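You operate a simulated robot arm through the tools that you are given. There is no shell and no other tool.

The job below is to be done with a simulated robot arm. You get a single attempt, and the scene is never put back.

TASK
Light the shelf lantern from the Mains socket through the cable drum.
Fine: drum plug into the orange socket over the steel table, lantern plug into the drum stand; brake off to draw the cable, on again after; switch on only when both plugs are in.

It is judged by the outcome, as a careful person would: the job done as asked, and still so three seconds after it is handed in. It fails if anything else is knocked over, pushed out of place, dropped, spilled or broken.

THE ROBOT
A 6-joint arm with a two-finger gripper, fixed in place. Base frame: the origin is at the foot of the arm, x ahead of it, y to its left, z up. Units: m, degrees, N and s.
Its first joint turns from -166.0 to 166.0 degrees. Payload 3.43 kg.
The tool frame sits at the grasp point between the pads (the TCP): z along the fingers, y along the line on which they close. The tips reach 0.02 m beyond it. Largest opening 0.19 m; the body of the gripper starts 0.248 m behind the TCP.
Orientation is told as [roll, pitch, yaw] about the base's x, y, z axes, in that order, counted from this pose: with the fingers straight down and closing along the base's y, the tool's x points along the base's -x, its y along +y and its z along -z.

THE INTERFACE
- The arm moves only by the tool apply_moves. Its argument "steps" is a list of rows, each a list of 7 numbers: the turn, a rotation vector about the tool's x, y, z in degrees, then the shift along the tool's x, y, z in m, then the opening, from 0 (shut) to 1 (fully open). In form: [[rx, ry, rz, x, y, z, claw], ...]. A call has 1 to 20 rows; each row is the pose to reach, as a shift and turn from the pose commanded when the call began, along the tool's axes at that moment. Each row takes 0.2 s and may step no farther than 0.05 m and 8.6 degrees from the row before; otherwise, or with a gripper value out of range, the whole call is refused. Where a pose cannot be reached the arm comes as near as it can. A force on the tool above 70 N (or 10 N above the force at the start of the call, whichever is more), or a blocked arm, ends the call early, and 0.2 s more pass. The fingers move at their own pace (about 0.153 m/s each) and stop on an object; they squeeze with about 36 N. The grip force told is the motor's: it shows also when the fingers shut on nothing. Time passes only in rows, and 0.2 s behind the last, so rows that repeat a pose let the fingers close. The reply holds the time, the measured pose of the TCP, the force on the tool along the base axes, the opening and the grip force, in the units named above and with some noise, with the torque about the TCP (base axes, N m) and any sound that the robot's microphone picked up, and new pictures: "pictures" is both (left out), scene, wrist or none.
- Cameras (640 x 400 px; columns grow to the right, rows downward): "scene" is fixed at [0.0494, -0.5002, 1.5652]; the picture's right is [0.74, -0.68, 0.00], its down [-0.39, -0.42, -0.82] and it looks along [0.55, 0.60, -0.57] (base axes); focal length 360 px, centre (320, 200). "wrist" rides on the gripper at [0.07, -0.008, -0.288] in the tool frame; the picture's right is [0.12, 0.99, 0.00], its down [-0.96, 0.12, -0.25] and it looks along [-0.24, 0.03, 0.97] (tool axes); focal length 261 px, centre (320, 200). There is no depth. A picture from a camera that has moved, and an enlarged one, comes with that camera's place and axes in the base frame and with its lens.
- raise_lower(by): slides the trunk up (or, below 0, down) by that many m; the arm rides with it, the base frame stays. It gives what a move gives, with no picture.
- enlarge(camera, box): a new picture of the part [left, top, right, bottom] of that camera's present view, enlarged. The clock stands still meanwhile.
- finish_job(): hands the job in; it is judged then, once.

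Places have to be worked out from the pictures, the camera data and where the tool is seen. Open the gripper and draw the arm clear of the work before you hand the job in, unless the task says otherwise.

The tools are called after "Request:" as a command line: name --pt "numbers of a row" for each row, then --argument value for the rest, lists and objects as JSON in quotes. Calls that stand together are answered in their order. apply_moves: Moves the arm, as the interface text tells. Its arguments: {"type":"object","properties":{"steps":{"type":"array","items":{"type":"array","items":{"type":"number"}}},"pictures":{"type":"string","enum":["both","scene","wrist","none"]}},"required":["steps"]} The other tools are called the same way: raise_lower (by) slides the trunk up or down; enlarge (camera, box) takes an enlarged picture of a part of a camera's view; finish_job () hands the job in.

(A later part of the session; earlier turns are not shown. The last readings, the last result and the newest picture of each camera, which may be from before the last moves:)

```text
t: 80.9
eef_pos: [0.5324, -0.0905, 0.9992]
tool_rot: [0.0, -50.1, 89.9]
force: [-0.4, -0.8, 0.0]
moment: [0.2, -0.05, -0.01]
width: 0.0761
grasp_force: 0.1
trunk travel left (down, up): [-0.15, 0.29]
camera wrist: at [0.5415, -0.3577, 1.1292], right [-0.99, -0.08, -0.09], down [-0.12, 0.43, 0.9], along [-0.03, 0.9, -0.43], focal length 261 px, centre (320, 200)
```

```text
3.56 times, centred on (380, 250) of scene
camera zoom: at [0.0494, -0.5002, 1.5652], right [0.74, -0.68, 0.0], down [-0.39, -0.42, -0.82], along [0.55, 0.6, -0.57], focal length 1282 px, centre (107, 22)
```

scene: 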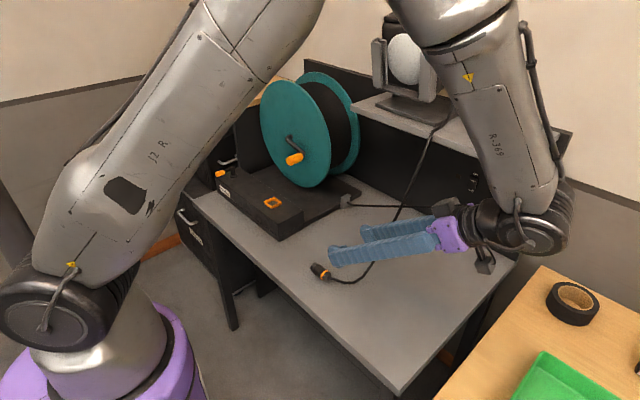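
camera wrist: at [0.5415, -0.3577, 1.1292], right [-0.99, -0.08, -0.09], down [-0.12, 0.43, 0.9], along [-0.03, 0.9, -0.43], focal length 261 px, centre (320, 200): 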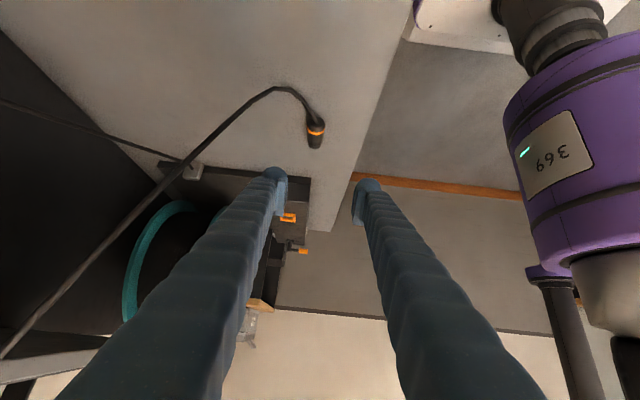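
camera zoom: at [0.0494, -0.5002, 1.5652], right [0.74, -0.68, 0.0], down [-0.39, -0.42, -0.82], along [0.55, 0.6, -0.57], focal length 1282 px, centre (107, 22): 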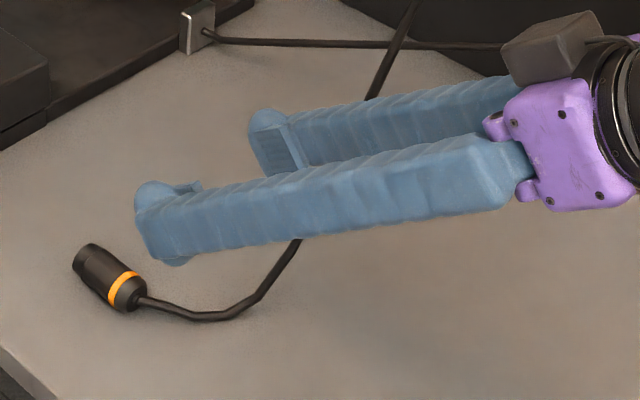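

The lantern plug lies at x≈0.549 with its nose at y≈0.078, pointing +y. I'll approach to about 4 cm short of the grasp and check.

Request:
apply_moves --pt "0 0 0 0.018 -0.004 0.035 0.4" --pt "0 0 0 0.036 -0.008 0.07 0.4" --pt "0 0 0 0.054 -0.012 0.105 0.4" --pt "0 0 0 0.0703 -0.0166 0.14 0.4" --pt "0 0 0 0.0703 -0.0166 0.175 0.4" --pt "0 0 0 0.0703 -0.0166 0.175 0.4" --pictures "wrist"

Request:
enlarge --camera "wrist" --box '[240, 110, 400, 230]'

Request:
enlarge --camera "scene" --box '[290, 200, 470, 300]'

```text
t: 82.3
eef_pos: [0.5504, -0.0001, 0.8354]
tool_rot: [-0.1, -50.0, 90.1]
force: [1.0, -0.6, 1.0]
moment: [0.01, 0.04, 0.01]
width: 0.076
grasp_force: 0.0
trunk travel left (down, up): [-0.15, 0.29]
camera wrist: at [0.5584, -0.2659, 0.9659], right [-0.99, -0.08, -0.09], down [-0.12, 0.43, 0.9], along [-0.03, 0.9, -0.44], focal length 261 px, centre (320, 200)
```

wrist: 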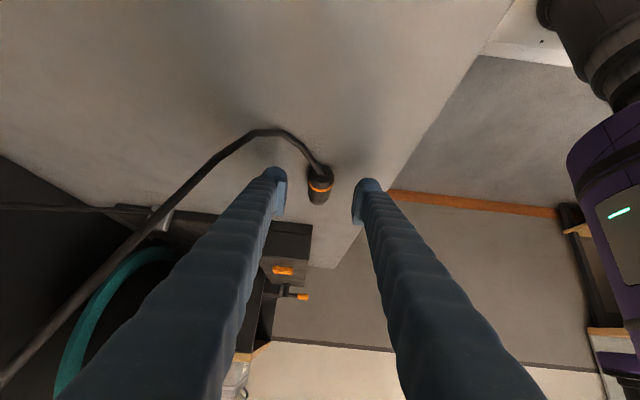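

```text
3.33 times, centred on (320, 170) of wrist
camera zoom: at [0.5584, -0.2659, 0.9659], right [-0.99, -0.08, -0.09], down [-0.12, 0.43, 0.9], along [-0.03, 0.9, -0.44], focal length 869 px, centre (320, 300)
```

zoom: 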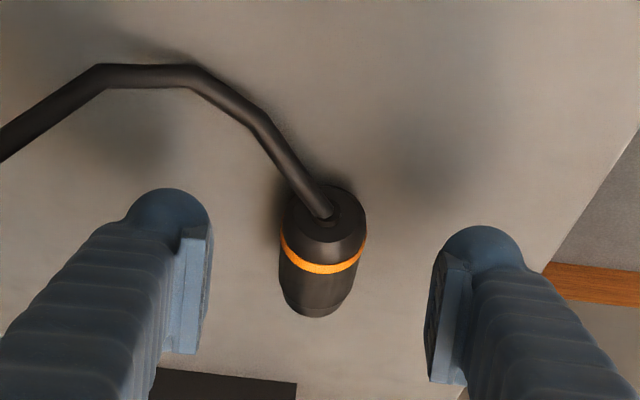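

```text
3.56 times, centred on (380, 250) of scene
camera zoom: at [0.0494, -0.5002, 1.5652], right [0.74, -0.68, 0.0], down [-0.39, -0.42, -0.82], along [0.55, 0.6, -0.57], focal length 1282 px, centre (107, 22)
```

zoom: 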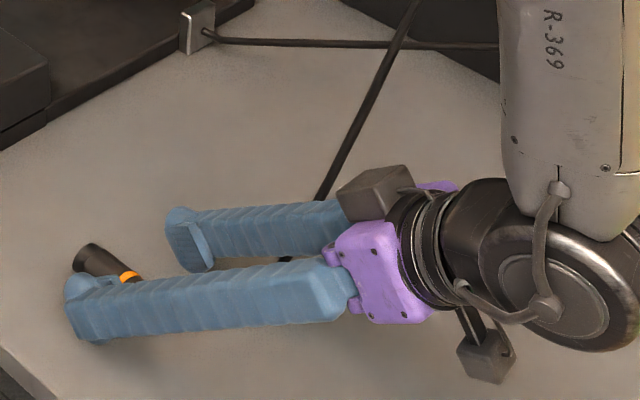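

The fingers straddle the plug correctly and the cable is clear of them. I'll advance 4 cm and close.

Request:
apply_moves --pt "0 0 0 0.001 0.001 0.02 0.4" --pt "0 0 0 0.002 0.001 0.034 0.4" --pt "0 0 0 0.003 0.001 0.0406 0.4" --pt "0 0 0 0.003 0.001 0.0406 0.3" --pt "0 0 0 0.003 0.001 0.0406 0.2" --pt "0 0 0 0.003 0.001 0.0406 0.1" --pt "0 0 0 0.003 0.001 0.0406 0" --pt "0 0 0 0.003 0.001 0.0406 0" --pictures "wrist"

Request:
enlarge --camera "wrist" --box '[240, 110, 400, 230]'

Request:
enlarge --camera "scene" --box '[290, 220, 400, 300]'

```text
t: 84.1
eef_pos: [0.5479, 0.0278, 0.8059]
tool_rot: [-0.1, -50.0, 90.1]
force: [-2.1, -0.5, 1.3]
moment: [0.01, 0.04, 0.02]
width: 0.0346
grasp_force: 36.2
trunk travel left (down, up): [-0.15, 0.29]
camera wrist: at [0.5565, -0.2369, 0.9373], right [-0.99, -0.08, -0.09], down [-0.12, 0.43, 0.9], along [-0.03, 0.9, -0.43], focal length 261 px, centre (320, 200)
```

wrist: 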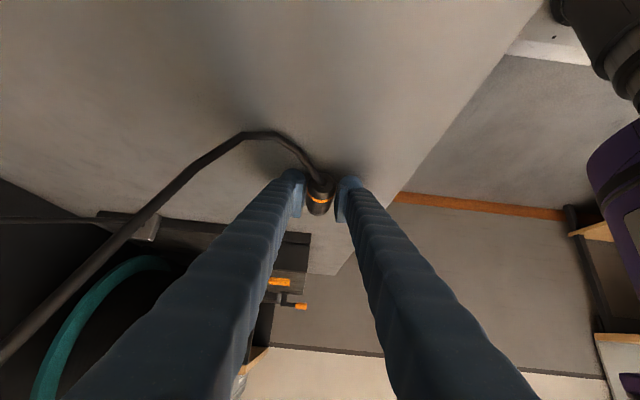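

```text
3.33 times, centred on (320, 170) of wrist
camera zoom: at [0.5565, -0.2369, 0.9373], right [-0.99, -0.08, -0.09], down [-0.12, 0.43, 0.9], along [-0.03, 0.9, -0.43], focal length 869 px, centre (320, 300)
```

zoom: 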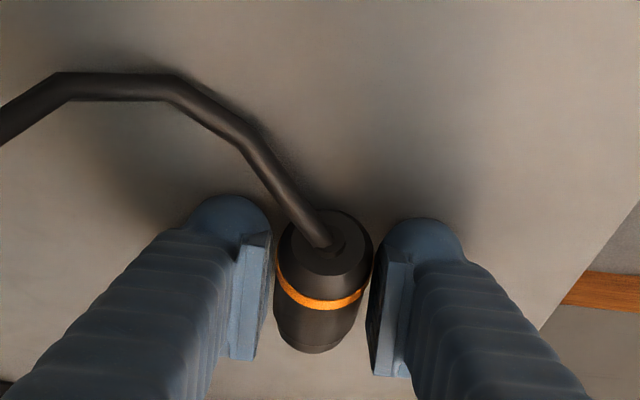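

```text
5.00 times, centred on (345, 260) of scene
camera zoom: at [0.0494, -0.5002, 1.5652], right [0.74, -0.68, 0.0], down [-0.39, -0.42, -0.82], along [0.55, 0.6, -0.57], focal length 1803 px, centre (195, -100)
```

zoom: 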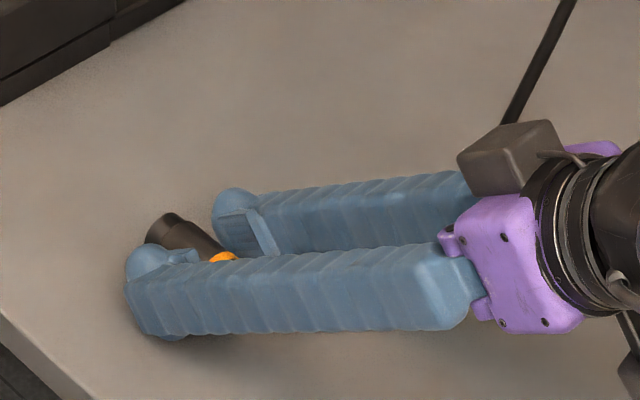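

The lantern plug is held (0.0346 m). I'll lift it and check the cable.

Request:
apply_moves --pt "0 0 0 -0.02 0 -0.016 0" --pt "0 0 0 -0.05 0 -0.032 0" --pt "0 0 0 -0.08 0 -0.05 0" --pt "0 0 0 -0.11 0 -0.07 0" --pt "0 0 0 -0.128 0 -0.081 0"

```text
t: 85.3
eef_pos: [0.5477, 0.0498, 0.9553]
tool_rot: [0.0, -50.1, 90.1]
force: [-0.2, 1.2, -0.2]
moment: [0.01, -0.04, -0.03]
width: 0.0349
grasp_force: 35.3
trunk travel left (down, up): [-0.15, 0.29]
camera wrist: at [0.5558, -0.2165, 1.0868], right [-0.99, -0.08, -0.09], down [-0.12, 0.43, 0.9], along [-0.03, 0.9, -0.44], focal length 261 px, centre (320, 200)
```

scene: 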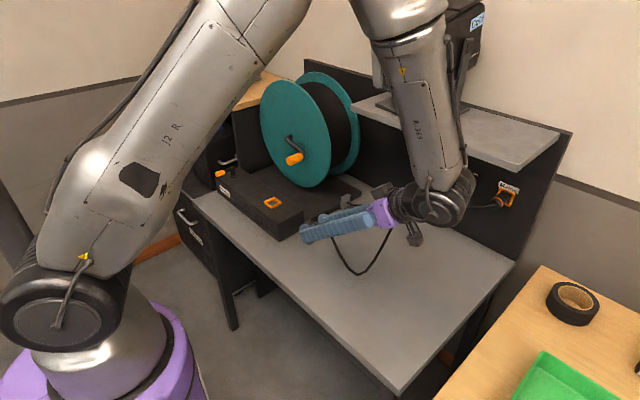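
wrist: 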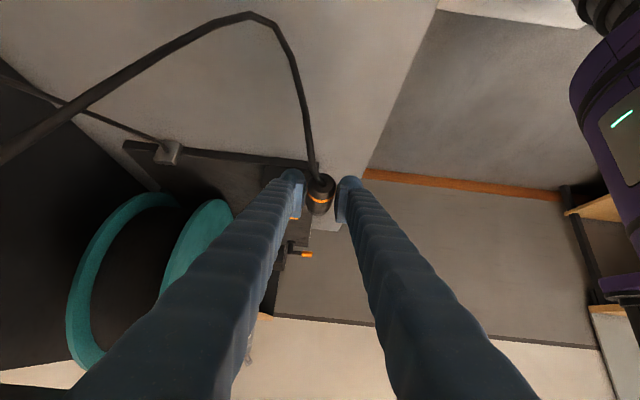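

The cable is hanging freely. Now I'll swing the plug nose-down while moving toward the stand socket, ending above it.

Request:
apply_moves --pt "-0.57 4.62 -6.51 -0.016 -0.0018 0.0083 0" --pt "-1.1 9.2 -13 -0.032 -0.0036 0.0165 0" --pt "-1.7 13.9 -19.5 -0.048 -0.0054 0.025 0" --pt "-2.3 18.5 -26 -0.064 -0.0072 0.033 0" --pt "-2.8 23.1 -32.5 -0.08 -0.009 0.041 0" --pt "-3.4 27.7 -39 -0.096 -0.0108 0.05 0" --pt "-4 32.3 -45.5 -0.112 -0.0126 0.058 0" --pt "-4.5 37 -52.1 -0.1285 -0.0144 0.066 0" --pt "-5.1 41.6 -58.6 -0.145 -0.0162 0.0744 0" --pt "-5.7 46.2 -65.1 -0.161 -0.018 0.083 0"

```text
t: 87.5
eef_pos: [0.5639, 0.2169, 1.0254]
tool_rot: [-17.5, 11.6, 148.6]
force: [0.5, -0.1, -0.9]
moment: [0.01, -0.01, 0.01]
width: 0.0345
grasp_force: 35.7
trunk travel left (down, up): [-0.15, 0.29]
camera wrist: at [0.5347, 0.1422, 1.3113], right [-0.34, -0.9, -0.27], down [-0.93, 0.36, 0.0], along [0.09, 0.25, -0.96], focal length 261 px, centre (320, 200)
```

scene: 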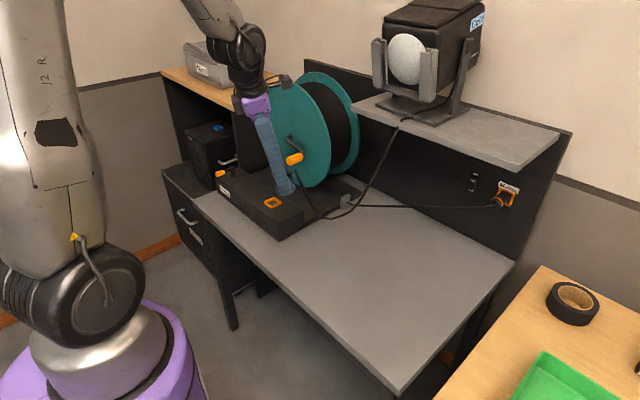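
wrist: 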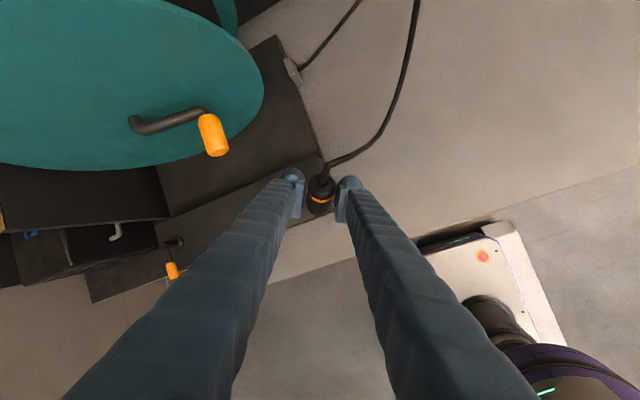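

The cable is sliding along the shelf edge with slack. I'll finish the rotation above the stand socket.

Request:
apply_moves --pt "-0.57 4.62 -6.51 -0.0052 -0.017 -0.0032 0" --pt "-1.1 9.2 -13 -0.0105 -0.034 -0.0065 0" --pt "-1.7 13.9 -19.5 -0.0157 -0.051 -0.0097 0" --pt "-2.3 18.5 -26 -0.021 -0.0683 -0.013 0" --pt "-2.83 23.1 -32.5 -0.0262 -0.0854 -0.0162 0" --pt "-2.83 23.1 -32.5 -0.0262 -0.0854 -0.0162 0"

Request:
enlarge --camera "wrist" --box '[240, 110, 420, 250]'

Request:
enlarge --camera "scene" --box '[220, 90, 340, 220]'

```text
t: 88.7
eef_pos: [0.6165, 0.1922, 1.042]
tool_rot: [-0.3, 37.6, 168.0]
force: [-0.4, 0.7, -0.4]
moment: [0.1, 0.02, 0.06]
width: 0.0348
grasp_force: 36.4
trunk travel left (down, up): [-0.15, 0.29]
stopped in row 5: the arm was blocked; the commanded pose is now the measured one
camera wrist: at [0.5001, 0.2241, 1.3119], right [-0.11, -0.99, 0.07], down [-0.92, 0.08, -0.39], along [0.38, -0.11, -0.92], focal length 261 px, centre (320, 200)
```

scene: 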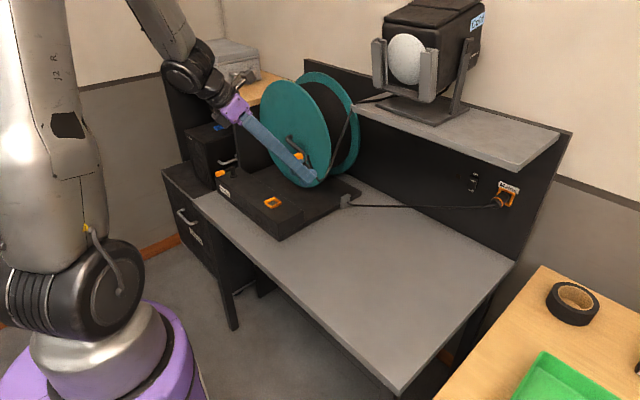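
wrist: 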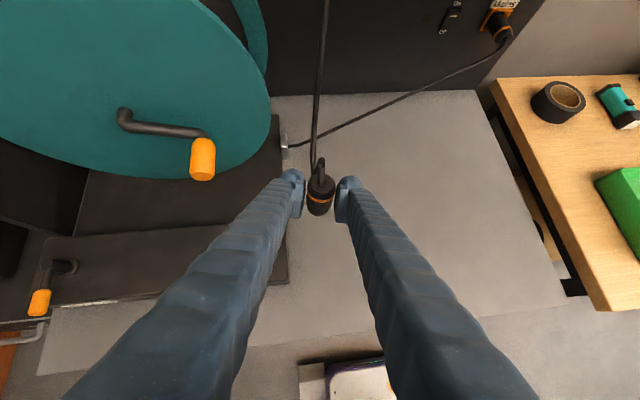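

```text
2.86 times, centred on (330, 180) of wrist
camera zoom: at [0.5001, 0.2241, 1.3119], right [-0.11, -0.99, 0.07], down [-0.92, 0.08, -0.39], along [0.38, -0.11, -0.92], focal length 745 px, centre (291, 257)
```

zoom: 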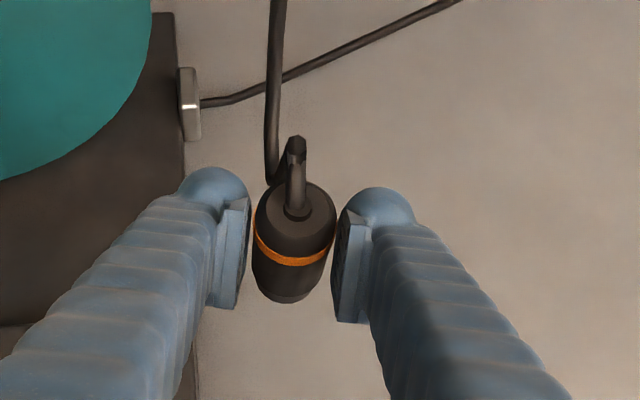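

```text
3.08 times, centred on (280, 155) of scene
camera zoom: at [0.0494, -0.5002, 1.5652], right [0.74, -0.68, 0.0], down [-0.39, -0.42, -0.82], along [0.55, 0.6, -0.57], focal length 1109 px, centre (443, 338)
```

zoom: 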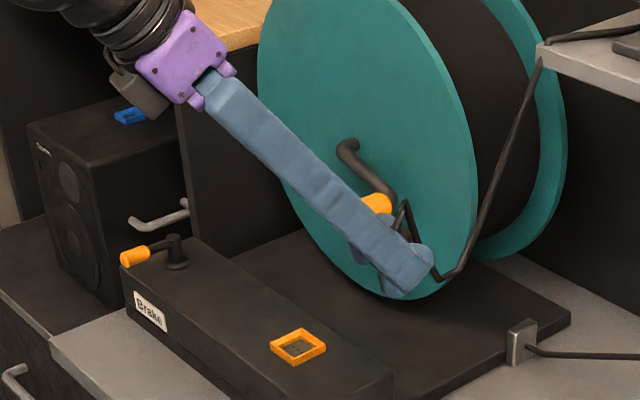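

The tool-from-the-base approach folds the arm too far. A pure yaw turn (plug stays nose-down) so the tool comes from the +y side is better; I'll do that while moving toward the socket.

Request:
apply_moves --pt "-4.9 0.2 6.1 -0.012 0.001 -0.008 0" --pt "-9.8 0.4 12.2 -0.016 -0.012 -0.012 0" --pt "-14.7 0.6 18.2 -0.018 -0.025 -0.014 0" --pt "-19.6 0.8 24.3 -0.02 -0.038 -0.016 0" --pt "-24.5 1 30.4 -0.022 -0.052 -0.018 0" --pt "-29.3 1.2 36.5 -0.024 -0.066 -0.02 0" --pt "-34.2 1.4 42.6 -0.027 -0.08 -0.022 0" --pt "-39.1 1.6 48.6 -0.03 -0.095 -0.024 0" --pt "-44 1.8 54.7 -0.033 -0.11 -0.026 0" --pt "-48.9 2 60.8 -0.0355 -0.1234 -0.0273 0" --pt "-48.9 2 60.8 -0.0355 -0.1234 -0.0273 0"

Request:
enlarge --camera "scene" --box '[200, 70, 380, 220]'

```text
t: 91.1
eef_pos: [0.5959, 0.3282, 1.0447]
tool_rot: [-0.1, 39.7, 90.4]
force: [0.3, 0.2, -1.8]
moment: [-0.04, 0.01, -0.01]
width: 0.0346
grasp_force: 36.3
trunk travel left (down, up): [-0.15, 0.29]
camera wrist: at [0.6018, 0.4571, 1.31], right [-0.99, -0.1, 0.07], down [-0.12, 0.9, -0.42], along [-0.02, -0.43, -0.9], focal length 261 px, centre (320, 200)
```

scene: 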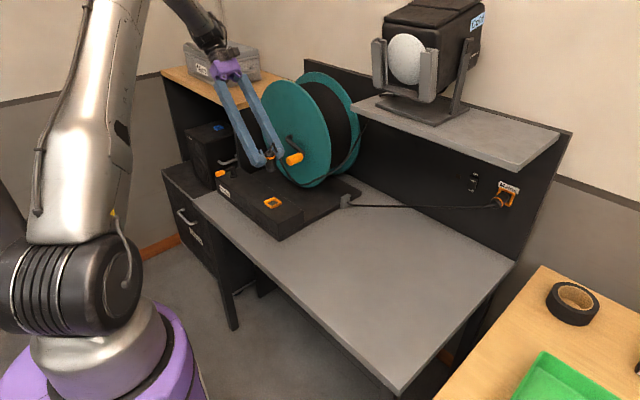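
wrist: 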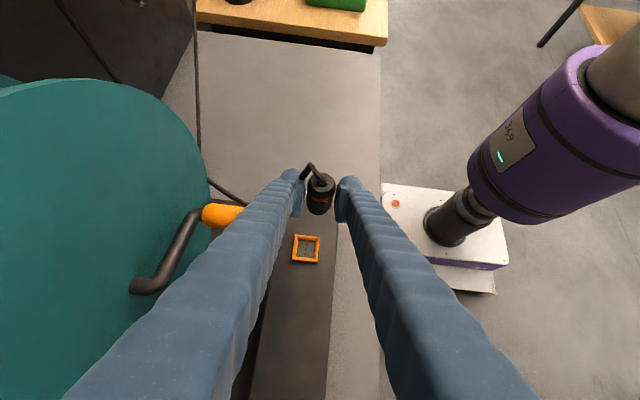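

```text
2.67 times, centred on (290, 145) of scene
camera zoom: at [0.0494, -0.5002, 1.5652], right [0.74, -0.68, 0.0], down [-0.39, -0.42, -0.82], along [0.55, 0.6, -0.57], focal length 962 px, centre (400, 347)
```

zoom: 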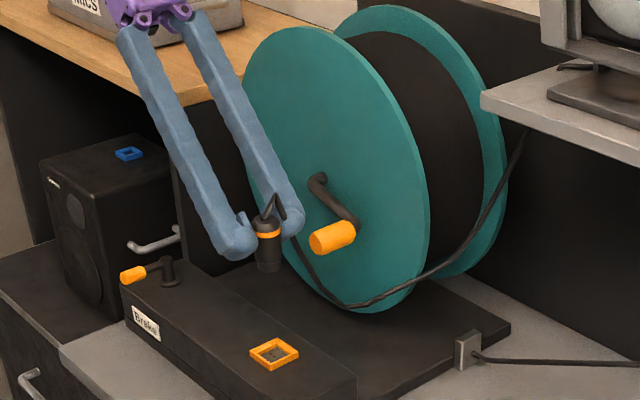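

The plug hangs nose-down and the cable has plenty of slack, clear of the crank. The socket centre is at (0.605, 0.339); I'll align over it and lower to just above the frame.

Request:
apply_moves --pt "0 0 -0.4 -0.0202 -0.009 -0.0168 0" --pt "0 0 -0.4 -0.0402 -0.009 0.007 0" --pt "0 0 -0.4 -0.0652 -0.009 0.0372 0" --pt "0 0 -0.4 -0.0905 -0.009 0.0678 0" --pt "0 0 -0.4 -0.0905 -0.009 0.0678 0" --pictures "wrist"

Request:
enlarge --camera "wrist" --box '[270, 150, 370, 250]'

Request:
enlarge --camera "scene" --box '[240, 150, 310, 215]'

```text
t: 92.3
eef_pos: [0.6018, 0.3554, 0.9356]
tool_rot: [0.3, 39.7, 91.1]
force: [-0.2, 0.0, -1.6]
moment: [-0.05, 0.03, -0.01]
width: 0.0344
grasp_force: 36.5
trunk travel left (down, up): [-0.15, 0.29]
camera wrist: at [0.6096, 0.4839, 1.2015], right [-0.99, -0.11, 0.08], down [-0.13, 0.9, -0.42], along [-0.02, -0.43, -0.9], focal length 261 px, centre (320, 200)
```

wrist: 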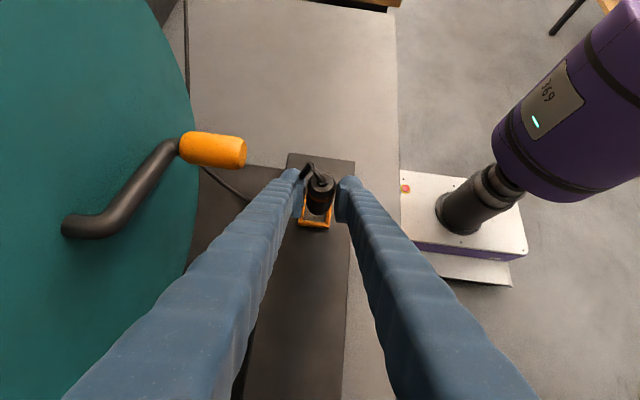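

```text
4.00 times, centred on (320, 200) of wrist
camera zoom: at [0.6096, 0.4839, 1.2015], right [-0.99, -0.11, 0.08], down [-0.13, 0.9, -0.42], along [-0.02, -0.43, -0.9], focal length 1043 px, centre (320, 200)
```

zoom: 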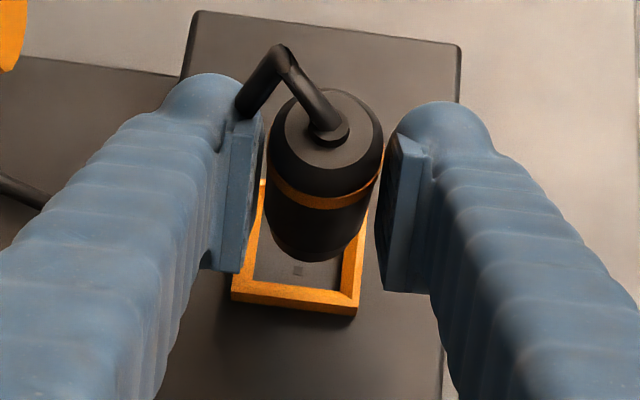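

```text
6.15 times, centred on (275, 182) of scene
camera zoom: at [0.0494, -0.5002, 1.5652], right [0.74, -0.68, 0.0], down [-0.39, -0.42, -0.82], along [0.55, 0.6, -0.57], focal length 2219 px, centre (597, 308)
```

zoom: 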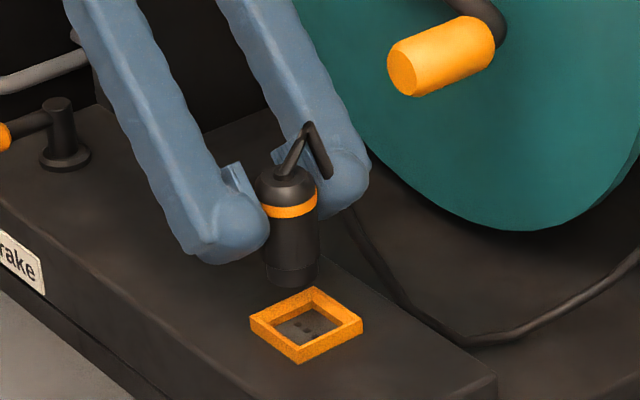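

The plug is about 3 cm above the socket bottom; the wrist view says it needs about +3 mm in x. I'll correct that and lower 14 mm, then re-measure in both views.

Request:
apply_moves --pt "0 0 0 0 -0.003 0 0" --pt "0 0 0 -0.0045 -0.003 0.0054 0" --pt "0 0 0 -0.009 -0.003 0.0108 0" --pt "0 0 0 -0.009 -0.003 0.0108 0" --pictures "none"

Request:
enlarge --camera "wrist" --box '[290, 165, 350, 230]'

Request:
enlarge --camera "scene" --box '[255, 175, 295, 215]'

```text
t: 93.3
eef_pos: [0.608, 0.3546, 0.9203]
tool_rot: [0.3, 39.7, 91.1]
force: [0.2, 0.3, -0.6]
moment: [-0.01, -0.01, -0.03]
width: 0.0343
grasp_force: 35.7
trunk travel left (down, up): [-0.15, 0.29]
```

```text
6.15 times, centred on (320, 198) of wrist
camera zoom: at [0.6131, 0.4842, 1.1862], right [-0.99, -0.11, 0.08], down [-0.13, 0.9, -0.42], along [-0.02, -0.43, -0.9], focal length 1604 px, centre (320, 215)
```

zoom: 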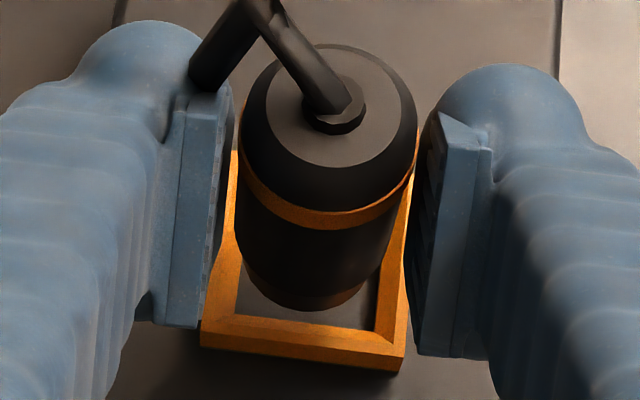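

```text
10.00 times, centred on (275, 195) of scene
camera zoom: at [0.0494, -0.5002, 1.5652], right [0.74, -0.68, 0.0], down [-0.39, -0.42, -0.82], along [0.55, 0.6, -0.57], focal length 3606 px, centre (770, 250)
```

zoom: 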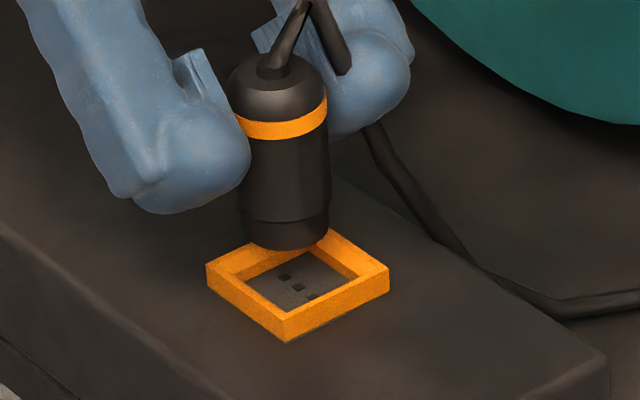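

Both views agree now: the nose is about 20 mm above the socket bottom and needs (−1.5, −4) mm. I'll correct and lower 11 mm, then look again.

Request:
apply_moves --pt "0 0 0 0.0031 0.0015 0.0026 0" --pt "0 0 0 -0.0004 0.0015 0.0068 0" --pt "0 0 0 -0.0039 0.0015 0.011 0" --pt "0 0 0 -0.0039 0.0015 0.011 0" --pictures "none"

Request:
enlarge --camera "wrist" --box '[290, 165, 350, 230]'

Request:
enlarge --camera "scene" --box '[255, 175, 295, 215]'

```text
t: 94.3
eef_pos: [0.605, 0.3503, 0.9082]
tool_rot: [0.2, 39.7, 91.0]
force: [0.4, -0.3, -1.4]
moment: [0.0, 0.02, -0.03]
width: 0.0348
grasp_force: 36.5
trunk travel left (down, up): [-0.15, 0.29]
```

```text
6.15 times, centred on (320, 198) of wrist
camera zoom: at [0.612, 0.4794, 1.1752], right [-0.99, -0.11, 0.08], down [-0.13, 0.9, -0.42], along [-0.02, -0.43, -0.9], focal length 1604 px, centre (320, 215)
```

zoom: 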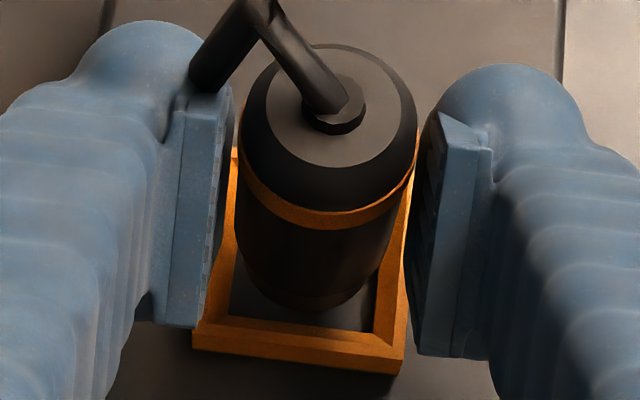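

```text
10.00 times, centred on (275, 195) of scene
camera zoom: at [0.0494, -0.5002, 1.5652], right [0.74, -0.68, 0.0], down [-0.39, -0.42, -0.82], along [0.55, 0.6, -0.57], focal length 3606 px, centre (770, 250)
```

zoom: 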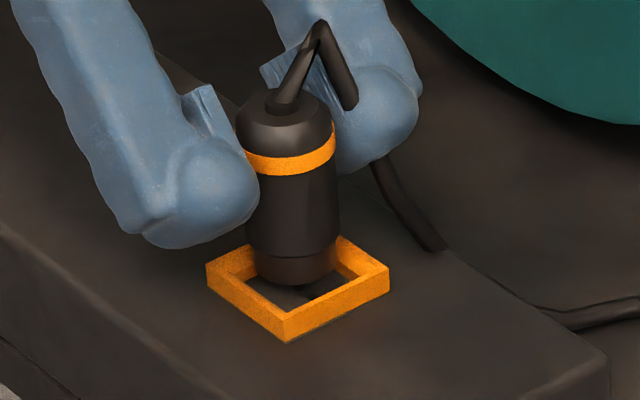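

Alignment is within about 1 mm. I'll lower further in small steps with a final tweak and watch for contact.

Request:
apply_moves --pt "0 0 0 -0.0015 0.001 0.0026 0" --pt "0 0 0 -0.0034 0.001 0.0049 0" --pt "0 0 0 -0.0054 0.001 0.0072 0" --pt "0 0 0 -0.0067 0.001 0.0088 0" --pictures "none"

Request:
enlarge --camera "scene" --box '[255, 175, 295, 215]'

Request:
enlarge --camera "wrist" --box '[290, 165, 350, 230]'

```text
t: 95.3
eef_pos: [0.6035, 0.3487, 0.8982]
tool_rot: [0.0, 39.7, 90.9]
force: [1.2, -0.1, 7.7]
moment: [-0.11, 0.06, -0.01]
width: 0.0346
grasp_force: 35.4
trunk travel left (down, up): [-0.15, 0.29]
```

```text
10.00 times, centred on (275, 195) of scene
camera zoom: at [0.0494, -0.5002, 1.5652], right [0.74, -0.68, 0.0], down [-0.39, -0.42, -0.82], along [0.55, 0.6, -0.57], focal length 3606 px, centre (770, 250)
```

zoom: 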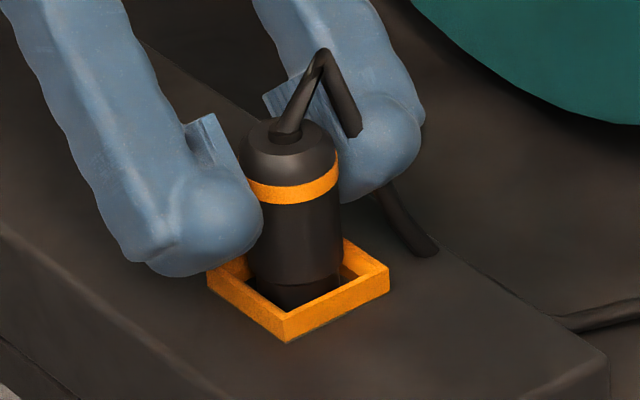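

```text
6.15 times, centred on (320, 198) of wrist
camera zoom: at [0.6112, 0.4782, 1.1647], right [-0.99, -0.11, 0.08], down [-0.13, 0.9, -0.42], along [-0.02, -0.43, -0.9], focal length 1604 px, centre (320, 215)
```

zoom: 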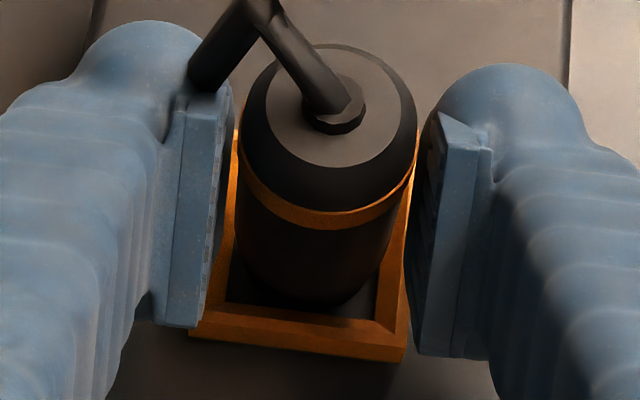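

The nose is inside the frame, with 8 N contact. I'll press down a few more millimetres to seat it.

Request:
apply_moves --pt "0 0 0 -0.0008 0 0.001 0" --pt "0 0 0 -0.0016 0 0.002 0" --pt "0 0 0 -0.0024 0 0.0029 0" --pt "0 0 0 -0.0024 0 0.0029 0" --pictures "none"

Request:
enlarge --camera "scene" --box '[255, 175, 295, 215]'

```text
t: 96.3
eef_pos: [0.6043, 0.3483, 0.8946]
tool_rot: [0.0, 39.8, 91.0]
force: [11.9, -3.8, 30.8]
moment: [-0.26, -0.15, 0.09]
width: 0.0346
grasp_force: 36.1
trunk travel left (down, up): [-0.15, 0.29]
```

```text
10.00 times, centred on (275, 195) of scene
camera zoom: at [0.0494, -0.5002, 1.5652], right [0.74, -0.68, 0.0], down [-0.39, -0.42, -0.82], along [0.55, 0.6, -0.57], focal length 3606 px, centre (770, 250)
```

zoom: 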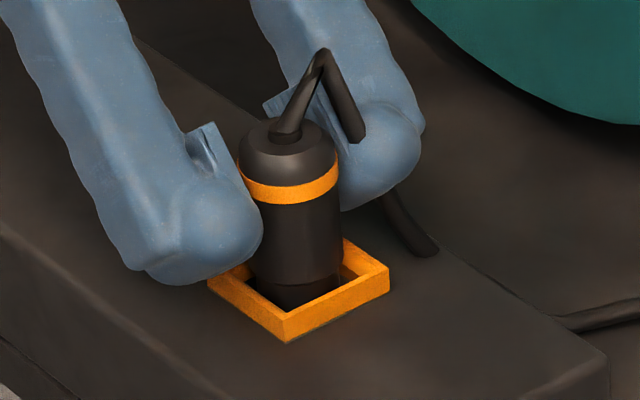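

The 12 N +x reaction means the plug is about 2 mm too far to −x. I'll ease up, shift +2 mm in x and press again.

Request:
apply_moves --pt "0 0 0 0.0032 0 -0.0038 0" --pt "0 0 0 0.0032 -0.0022 -0.0038 0" --pt "0 0 0 0.0016 -0.0022 -0.0019 0" --pt "0 0 0 0 -0.0022 0 0" --pt "0 0 0 -0.0006 -0.0022 0.0008 0" --pt "0 0 0 -0.0006 -0.0022 0.0008 0" --pictures "none"

Request:
enlarge --camera "scene" --box '[255, 175, 295, 215]'

Request:
enlarge --camera "wrist" --box '[290, 165, 350, 230]'

```text
t: 97.7
eef_pos: [0.6044, 0.3494, 0.8951]
tool_rot: [0.1, 39.7, 90.9]
force: [-11.6, -5.8, 23.3]
moment: [-0.24, 0.22, -0.1]
width: 0.0345
grasp_force: 35.8
trunk travel left (down, up): [-0.15, 0.29]
```

```text
10.00 times, centred on (275, 195) of scene
camera zoom: at [0.0494, -0.5002, 1.5652], right [0.74, -0.68, 0.0], down [-0.39, -0.42, -0.82], along [0.55, 0.6, -0.57], focal length 3606 px, centre (770, 250)
```

zoom: 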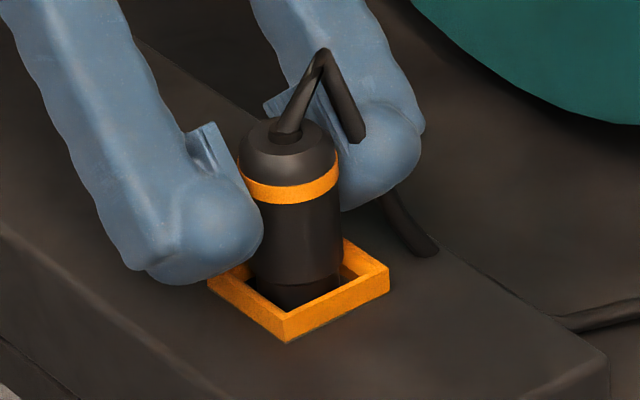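

```text
6.15 times, centred on (320, 198) of wrist
camera zoom: at [0.6112, 0.4785, 1.1613], right [-0.99, -0.11, 0.08], down [-0.13, 0.9, -0.42], along [-0.02, -0.43, -0.9], focal length 1604 px, centre (320, 215)
```

zoom: 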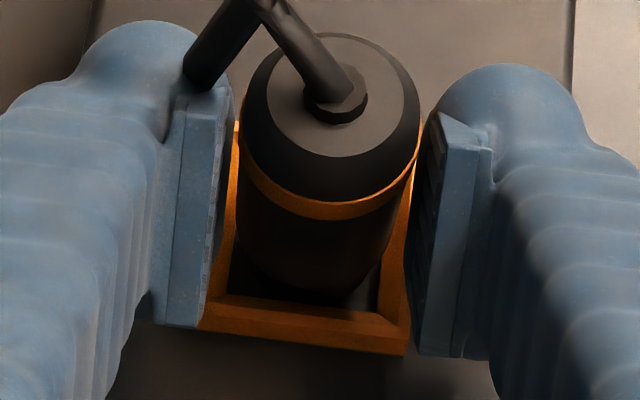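

The lateral force flipped sign with a 2 mm shift while the plug didn't move, so the nose is captive in the socket. I'll centre x, relax the push and open the fingers slightly to check that it stays.

Request:
apply_moves --pt "0 0 0 0.0004 0.0011 -0.0005 0" --pt "0 0 0 0.0008 0.0011 -0.001 0" --pt "0 0 0 0.0008 0.0011 -0.001 0.2" --pt "0 0 0 0.0008 0.0011 -0.001 0.24" --pt "0 0 0 0.0008 0.0011 -0.001 0.24" --pt "0 0 0 0.0008 0.0011 -0.001 0.24" --pictures "none"

Request:
enlarge --camera "scene" --box '[255, 175, 295, 215]'

Request:
enlarge --camera "wrist" --box '[290, 165, 350, 230]'

```text
t: 99.1
eef_pos: [0.6041, 0.3496, 0.894]
tool_rot: [0.2, 39.6, 91.0]
force: [0.1, -0.5, -0.6]
moment: [0.0, 0.01, 0.0]
width: 0.0456
grasp_force: 0.0
trunk travel left (down, up): [-0.15, 0.29]
```

```text
10.00 times, centred on (275, 195) of scene
camera zoom: at [0.0494, -0.5002, 1.5652], right [0.74, -0.68, 0.0], down [-0.39, -0.42, -0.82], along [0.55, 0.6, -0.57], focal length 3606 px, centre (770, 250)
```

zoom: 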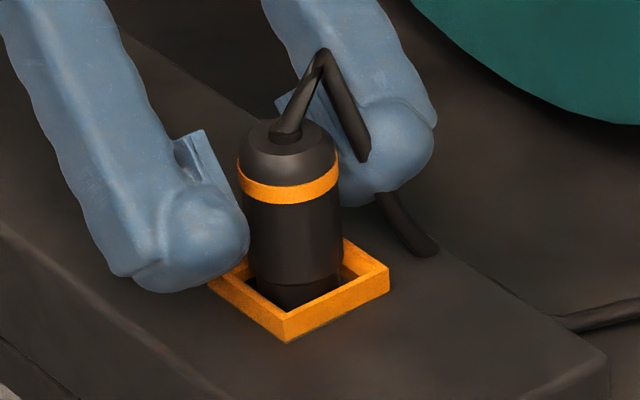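

```text
6.15 times, centred on (320, 198) of wrist
camera zoom: at [0.6117, 0.4788, 1.1602], right [-0.99, -0.11, 0.08], down [-0.13, 0.9, -0.42], along [-0.02, -0.43, -0.9], focal length 1604 px, centre (320, 215)
```

zoom: 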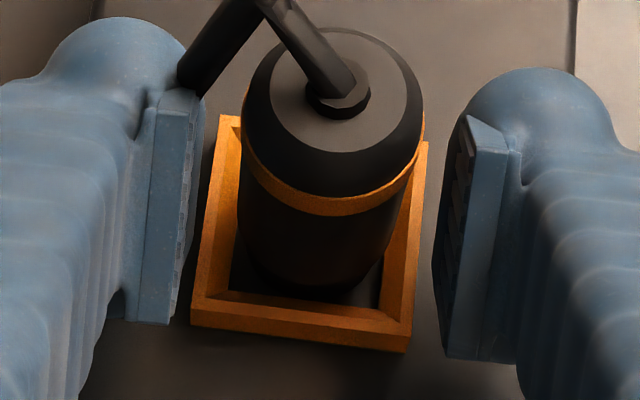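

The plug stands firmly in the stand socket. The cable drapes over the +x finger near its tip, so I'll withdraw slowly along the finger axis.

Request:
apply_moves --pt "0 0 0 0 0 -0.01 0.25" --pt "0 0 0 0 0 -0.02 0.25" --pt "0 0 0 0 0 -0.03 0.25" --pt "0 0 0 0 0 -0.04 0.25" --pictures "none"

Request:
enlarge --camera "scene" --box '[245, 155, 315, 215]'

Request:
enlarge --camera "wrist" --box '[270, 150, 370, 250]'

```text
t: 100.1
eef_pos: [0.6051, 0.3759, 0.9258]
tool_rot: [0.2, 39.7, 91.0]
force: [0.4, 0.0, -1.2]
moment: [0.02, -0.02, -0.02]
width: 0.0477
grasp_force: 0.0
trunk travel left (down, up): [-0.15, 0.29]
```

```text
6.67 times, centred on (280, 185) of scene
camera zoom: at [0.0494, -0.5002, 1.5652], right [0.74, -0.68, 0.0], down [-0.39, -0.42, -0.82], along [0.55, 0.6, -0.57], focal length 2404 px, centre (587, 300)
```

zoom: 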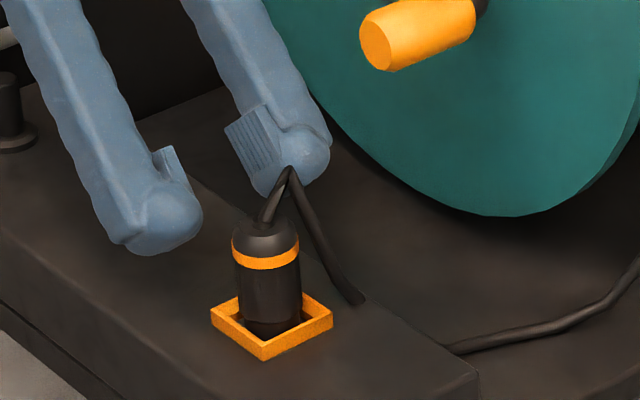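

```text
4.00 times, centred on (320, 200) of wrist
camera zoom: at [0.6123, 0.5044, 1.1913], right [-0.99, -0.11, 0.08], down [-0.13, 0.9, -0.42], along [-0.02, -0.43, -0.9], focal length 1043 px, centre (320, 200)
```

zoom: 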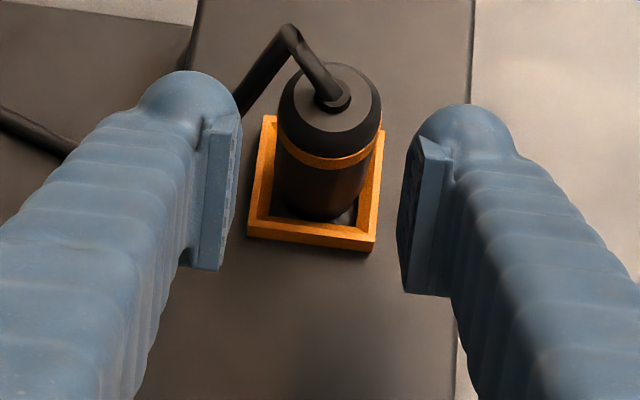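

Both plugs are in and the finger is free of the cable. I'll withdraw further up and away from the stand, then look over the whole scene.

Request:
apply_moves --pt "0 0 0 0 0 -0.03 0.25" --pt "0 0 0 0 0 -0.06 0.25" --pt "0 0 0 0 0 -0.1 0.2" --pt "0 0 0 0.02 0 -0.14 0.1" --pt "0 0 0 0.05 0 -0.17 0"

Request:
enlarge --camera "scene" --box '[220, 80, 400, 220]'

```text
t: 101.3
eef_pos: [0.6029, 0.4443, 1.0859]
tool_rot: [0.1, 39.7, 91.1]
force: [0.2, 0.4, -0.2]
moment: [0.06, -0.02, 0.03]
width: 0.0
grasp_force: 34.6
trunk travel left (down, up): [-0.15, 0.29]
camera wrist: at [0.6098, 0.5748, 1.3524], right [-0.99, -0.11, 0.08], down [-0.13, 0.9, -0.42], along [-0.02, -0.43, -0.9], focal length 261 px, centre (320, 200)
```

scene: 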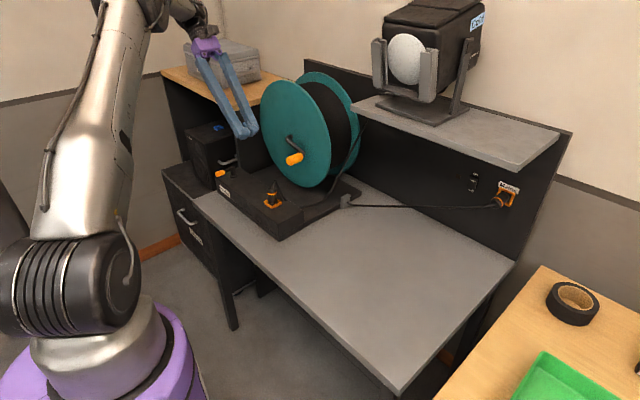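
wrist: 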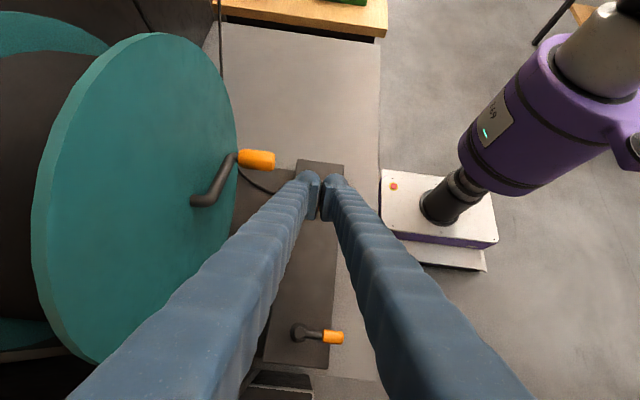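

```text
2.86 times, centred on (310, 150) of scene
camera zoom: at [0.0494, -0.5002, 1.5652], right [0.74, -0.68, 0.0], down [-0.39, -0.42, -0.82], along [0.55, 0.6, -0.57], focal length 1030 px, centre (349, 343)
```

zoom: 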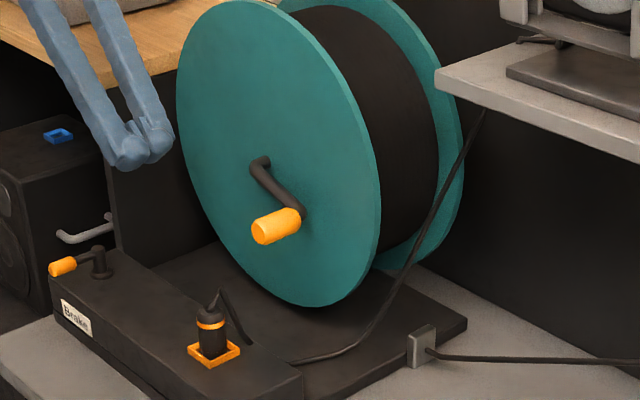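

Everything is in order. Now I'll head for the switch: first move across the table front while yawing the tool toward +x.

Request:
apply_moves --pt "0 0 0 0.035 -0.006 0.025 0" --pt "4.1 0 -4.9 0.071 -0.0125 0.049 0" --pt "8.2 0 -9.9 0.106 -0.019 0.074 0" --pt "12.3 0 -14.8 0.142 -0.025 0.098 0" --pt "16.4 0 -19.8 0.177 -0.031 0.123 0" --pt "20.5 0 -24.7 0.213 -0.0375 0.1475 0" --pt "24.6 0 -29.6 0.248 -0.044 0.172 0" --pt "28.6 0 -34.4 0.2837 -0.05 0.1967 0" --pt "28.6 0 -34.4 0.2837 -0.05 0.1967 0" --pictures "scene"

Request:
raise_lower --by -0.1

```text
t: 103.3
eef_pos: [0.657, 0.1006, 1.1194]
tool_rot: [0.1, 39.6, 135.8]
force: [-0.5, -0.7, 0.3]
moment: [0.18, -0.02, 0.11]
width: 0.0002
grasp_force: 33.8
trunk travel left (down, up): [-0.15, 0.29]
```

scene: 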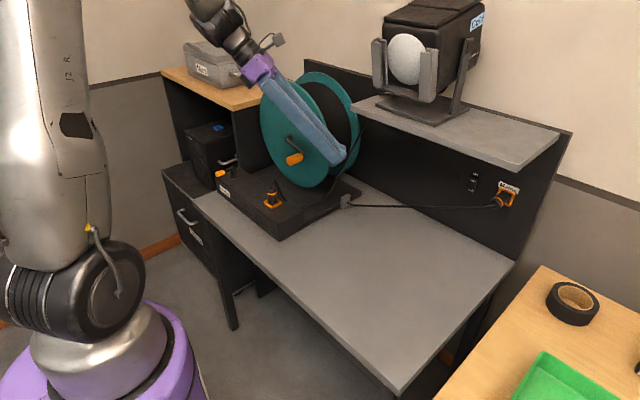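

```text
t: 104.6
eef_pos: [0.6572, 0.1011, 1.0194]
tool_rot: [0.1, 39.6, 135.7]
force: [-0.2, 1.0, 0.7]
moment: [0.02, 0.01, -0.02]
width: 0.0003
grasp_force: 34.2
trunk travel left (down, up): [-0.05, 0.39]
```

Next I'll finish the yaw so the tool heads +x and move in front of the switch area.

Request:
apply_moves --pt "4.7 0 -5.7 0.0285 0.0138 0.028 0" --pt "9.4 0 -11.4 0.057 0.0277 0.056 0" --pt "14.2 0 -17 0.0855 0.0415 0.0838 0" --pt "18.9 0 -22.7 0.114 0.0553 0.1117 0" --pt "23.6 0 -28.4 0.1425 0.0692 0.14 0" --pt "28.3 0 -34.1 0.171 0.083 0.1676 0" --pt "28.3 0 -34.1 0.171 0.083 0.1676 0"

Request:
enlarge --camera "wrist" --box '[240, 0, 440, 130]'

```text
t: 106.2
eef_pos: [0.7705, -0.1256, 1.0021]
tool_rot: [-0.1, 39.6, 180.0]
force: [0.7, -0.3, -1.1]
moment: [0.16, 0.02, 0.17]
width: 0.0
grasp_force: 34.0
trunk travel left (down, up): [-0.05, 0.39]
camera wrist: at [0.6412, -0.1168, 1.2676], right [0.09, -0.99, 0.07], down [-0.9, -0.12, -0.42], along [0.43, -0.03, -0.9], focal length 261 px, centre (320, 200)
```

scene: 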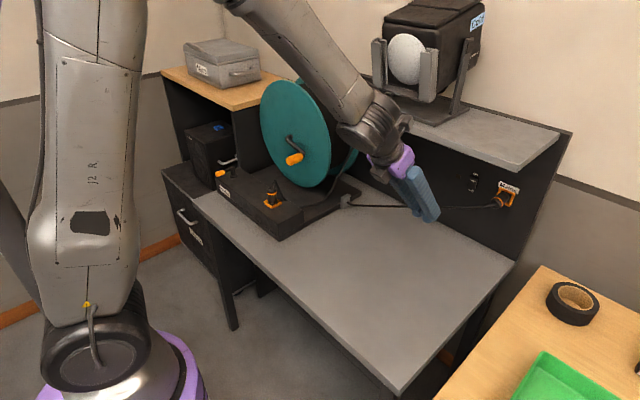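
wrist: 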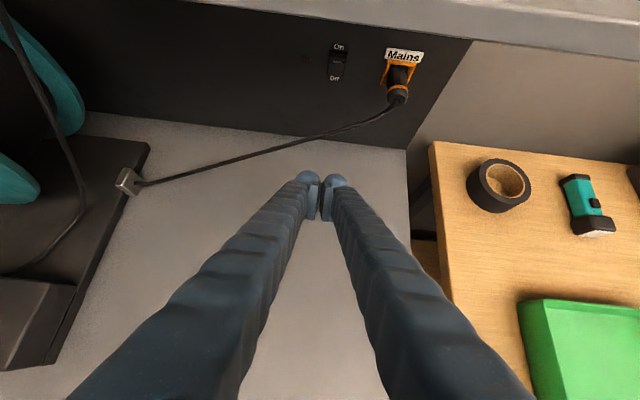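

```text
3.08 times, centred on (340, 65) of wrist
camera zoom: at [0.6412, -0.1168, 1.2676], right [0.09, -0.99, 0.07], down [-0.9, -0.12, -0.42], along [0.43, -0.03, -0.9], focal length 802 px, centre (258, 615)
```

zoom: 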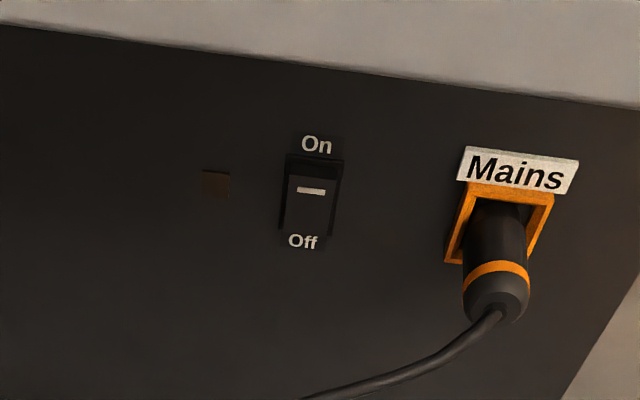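

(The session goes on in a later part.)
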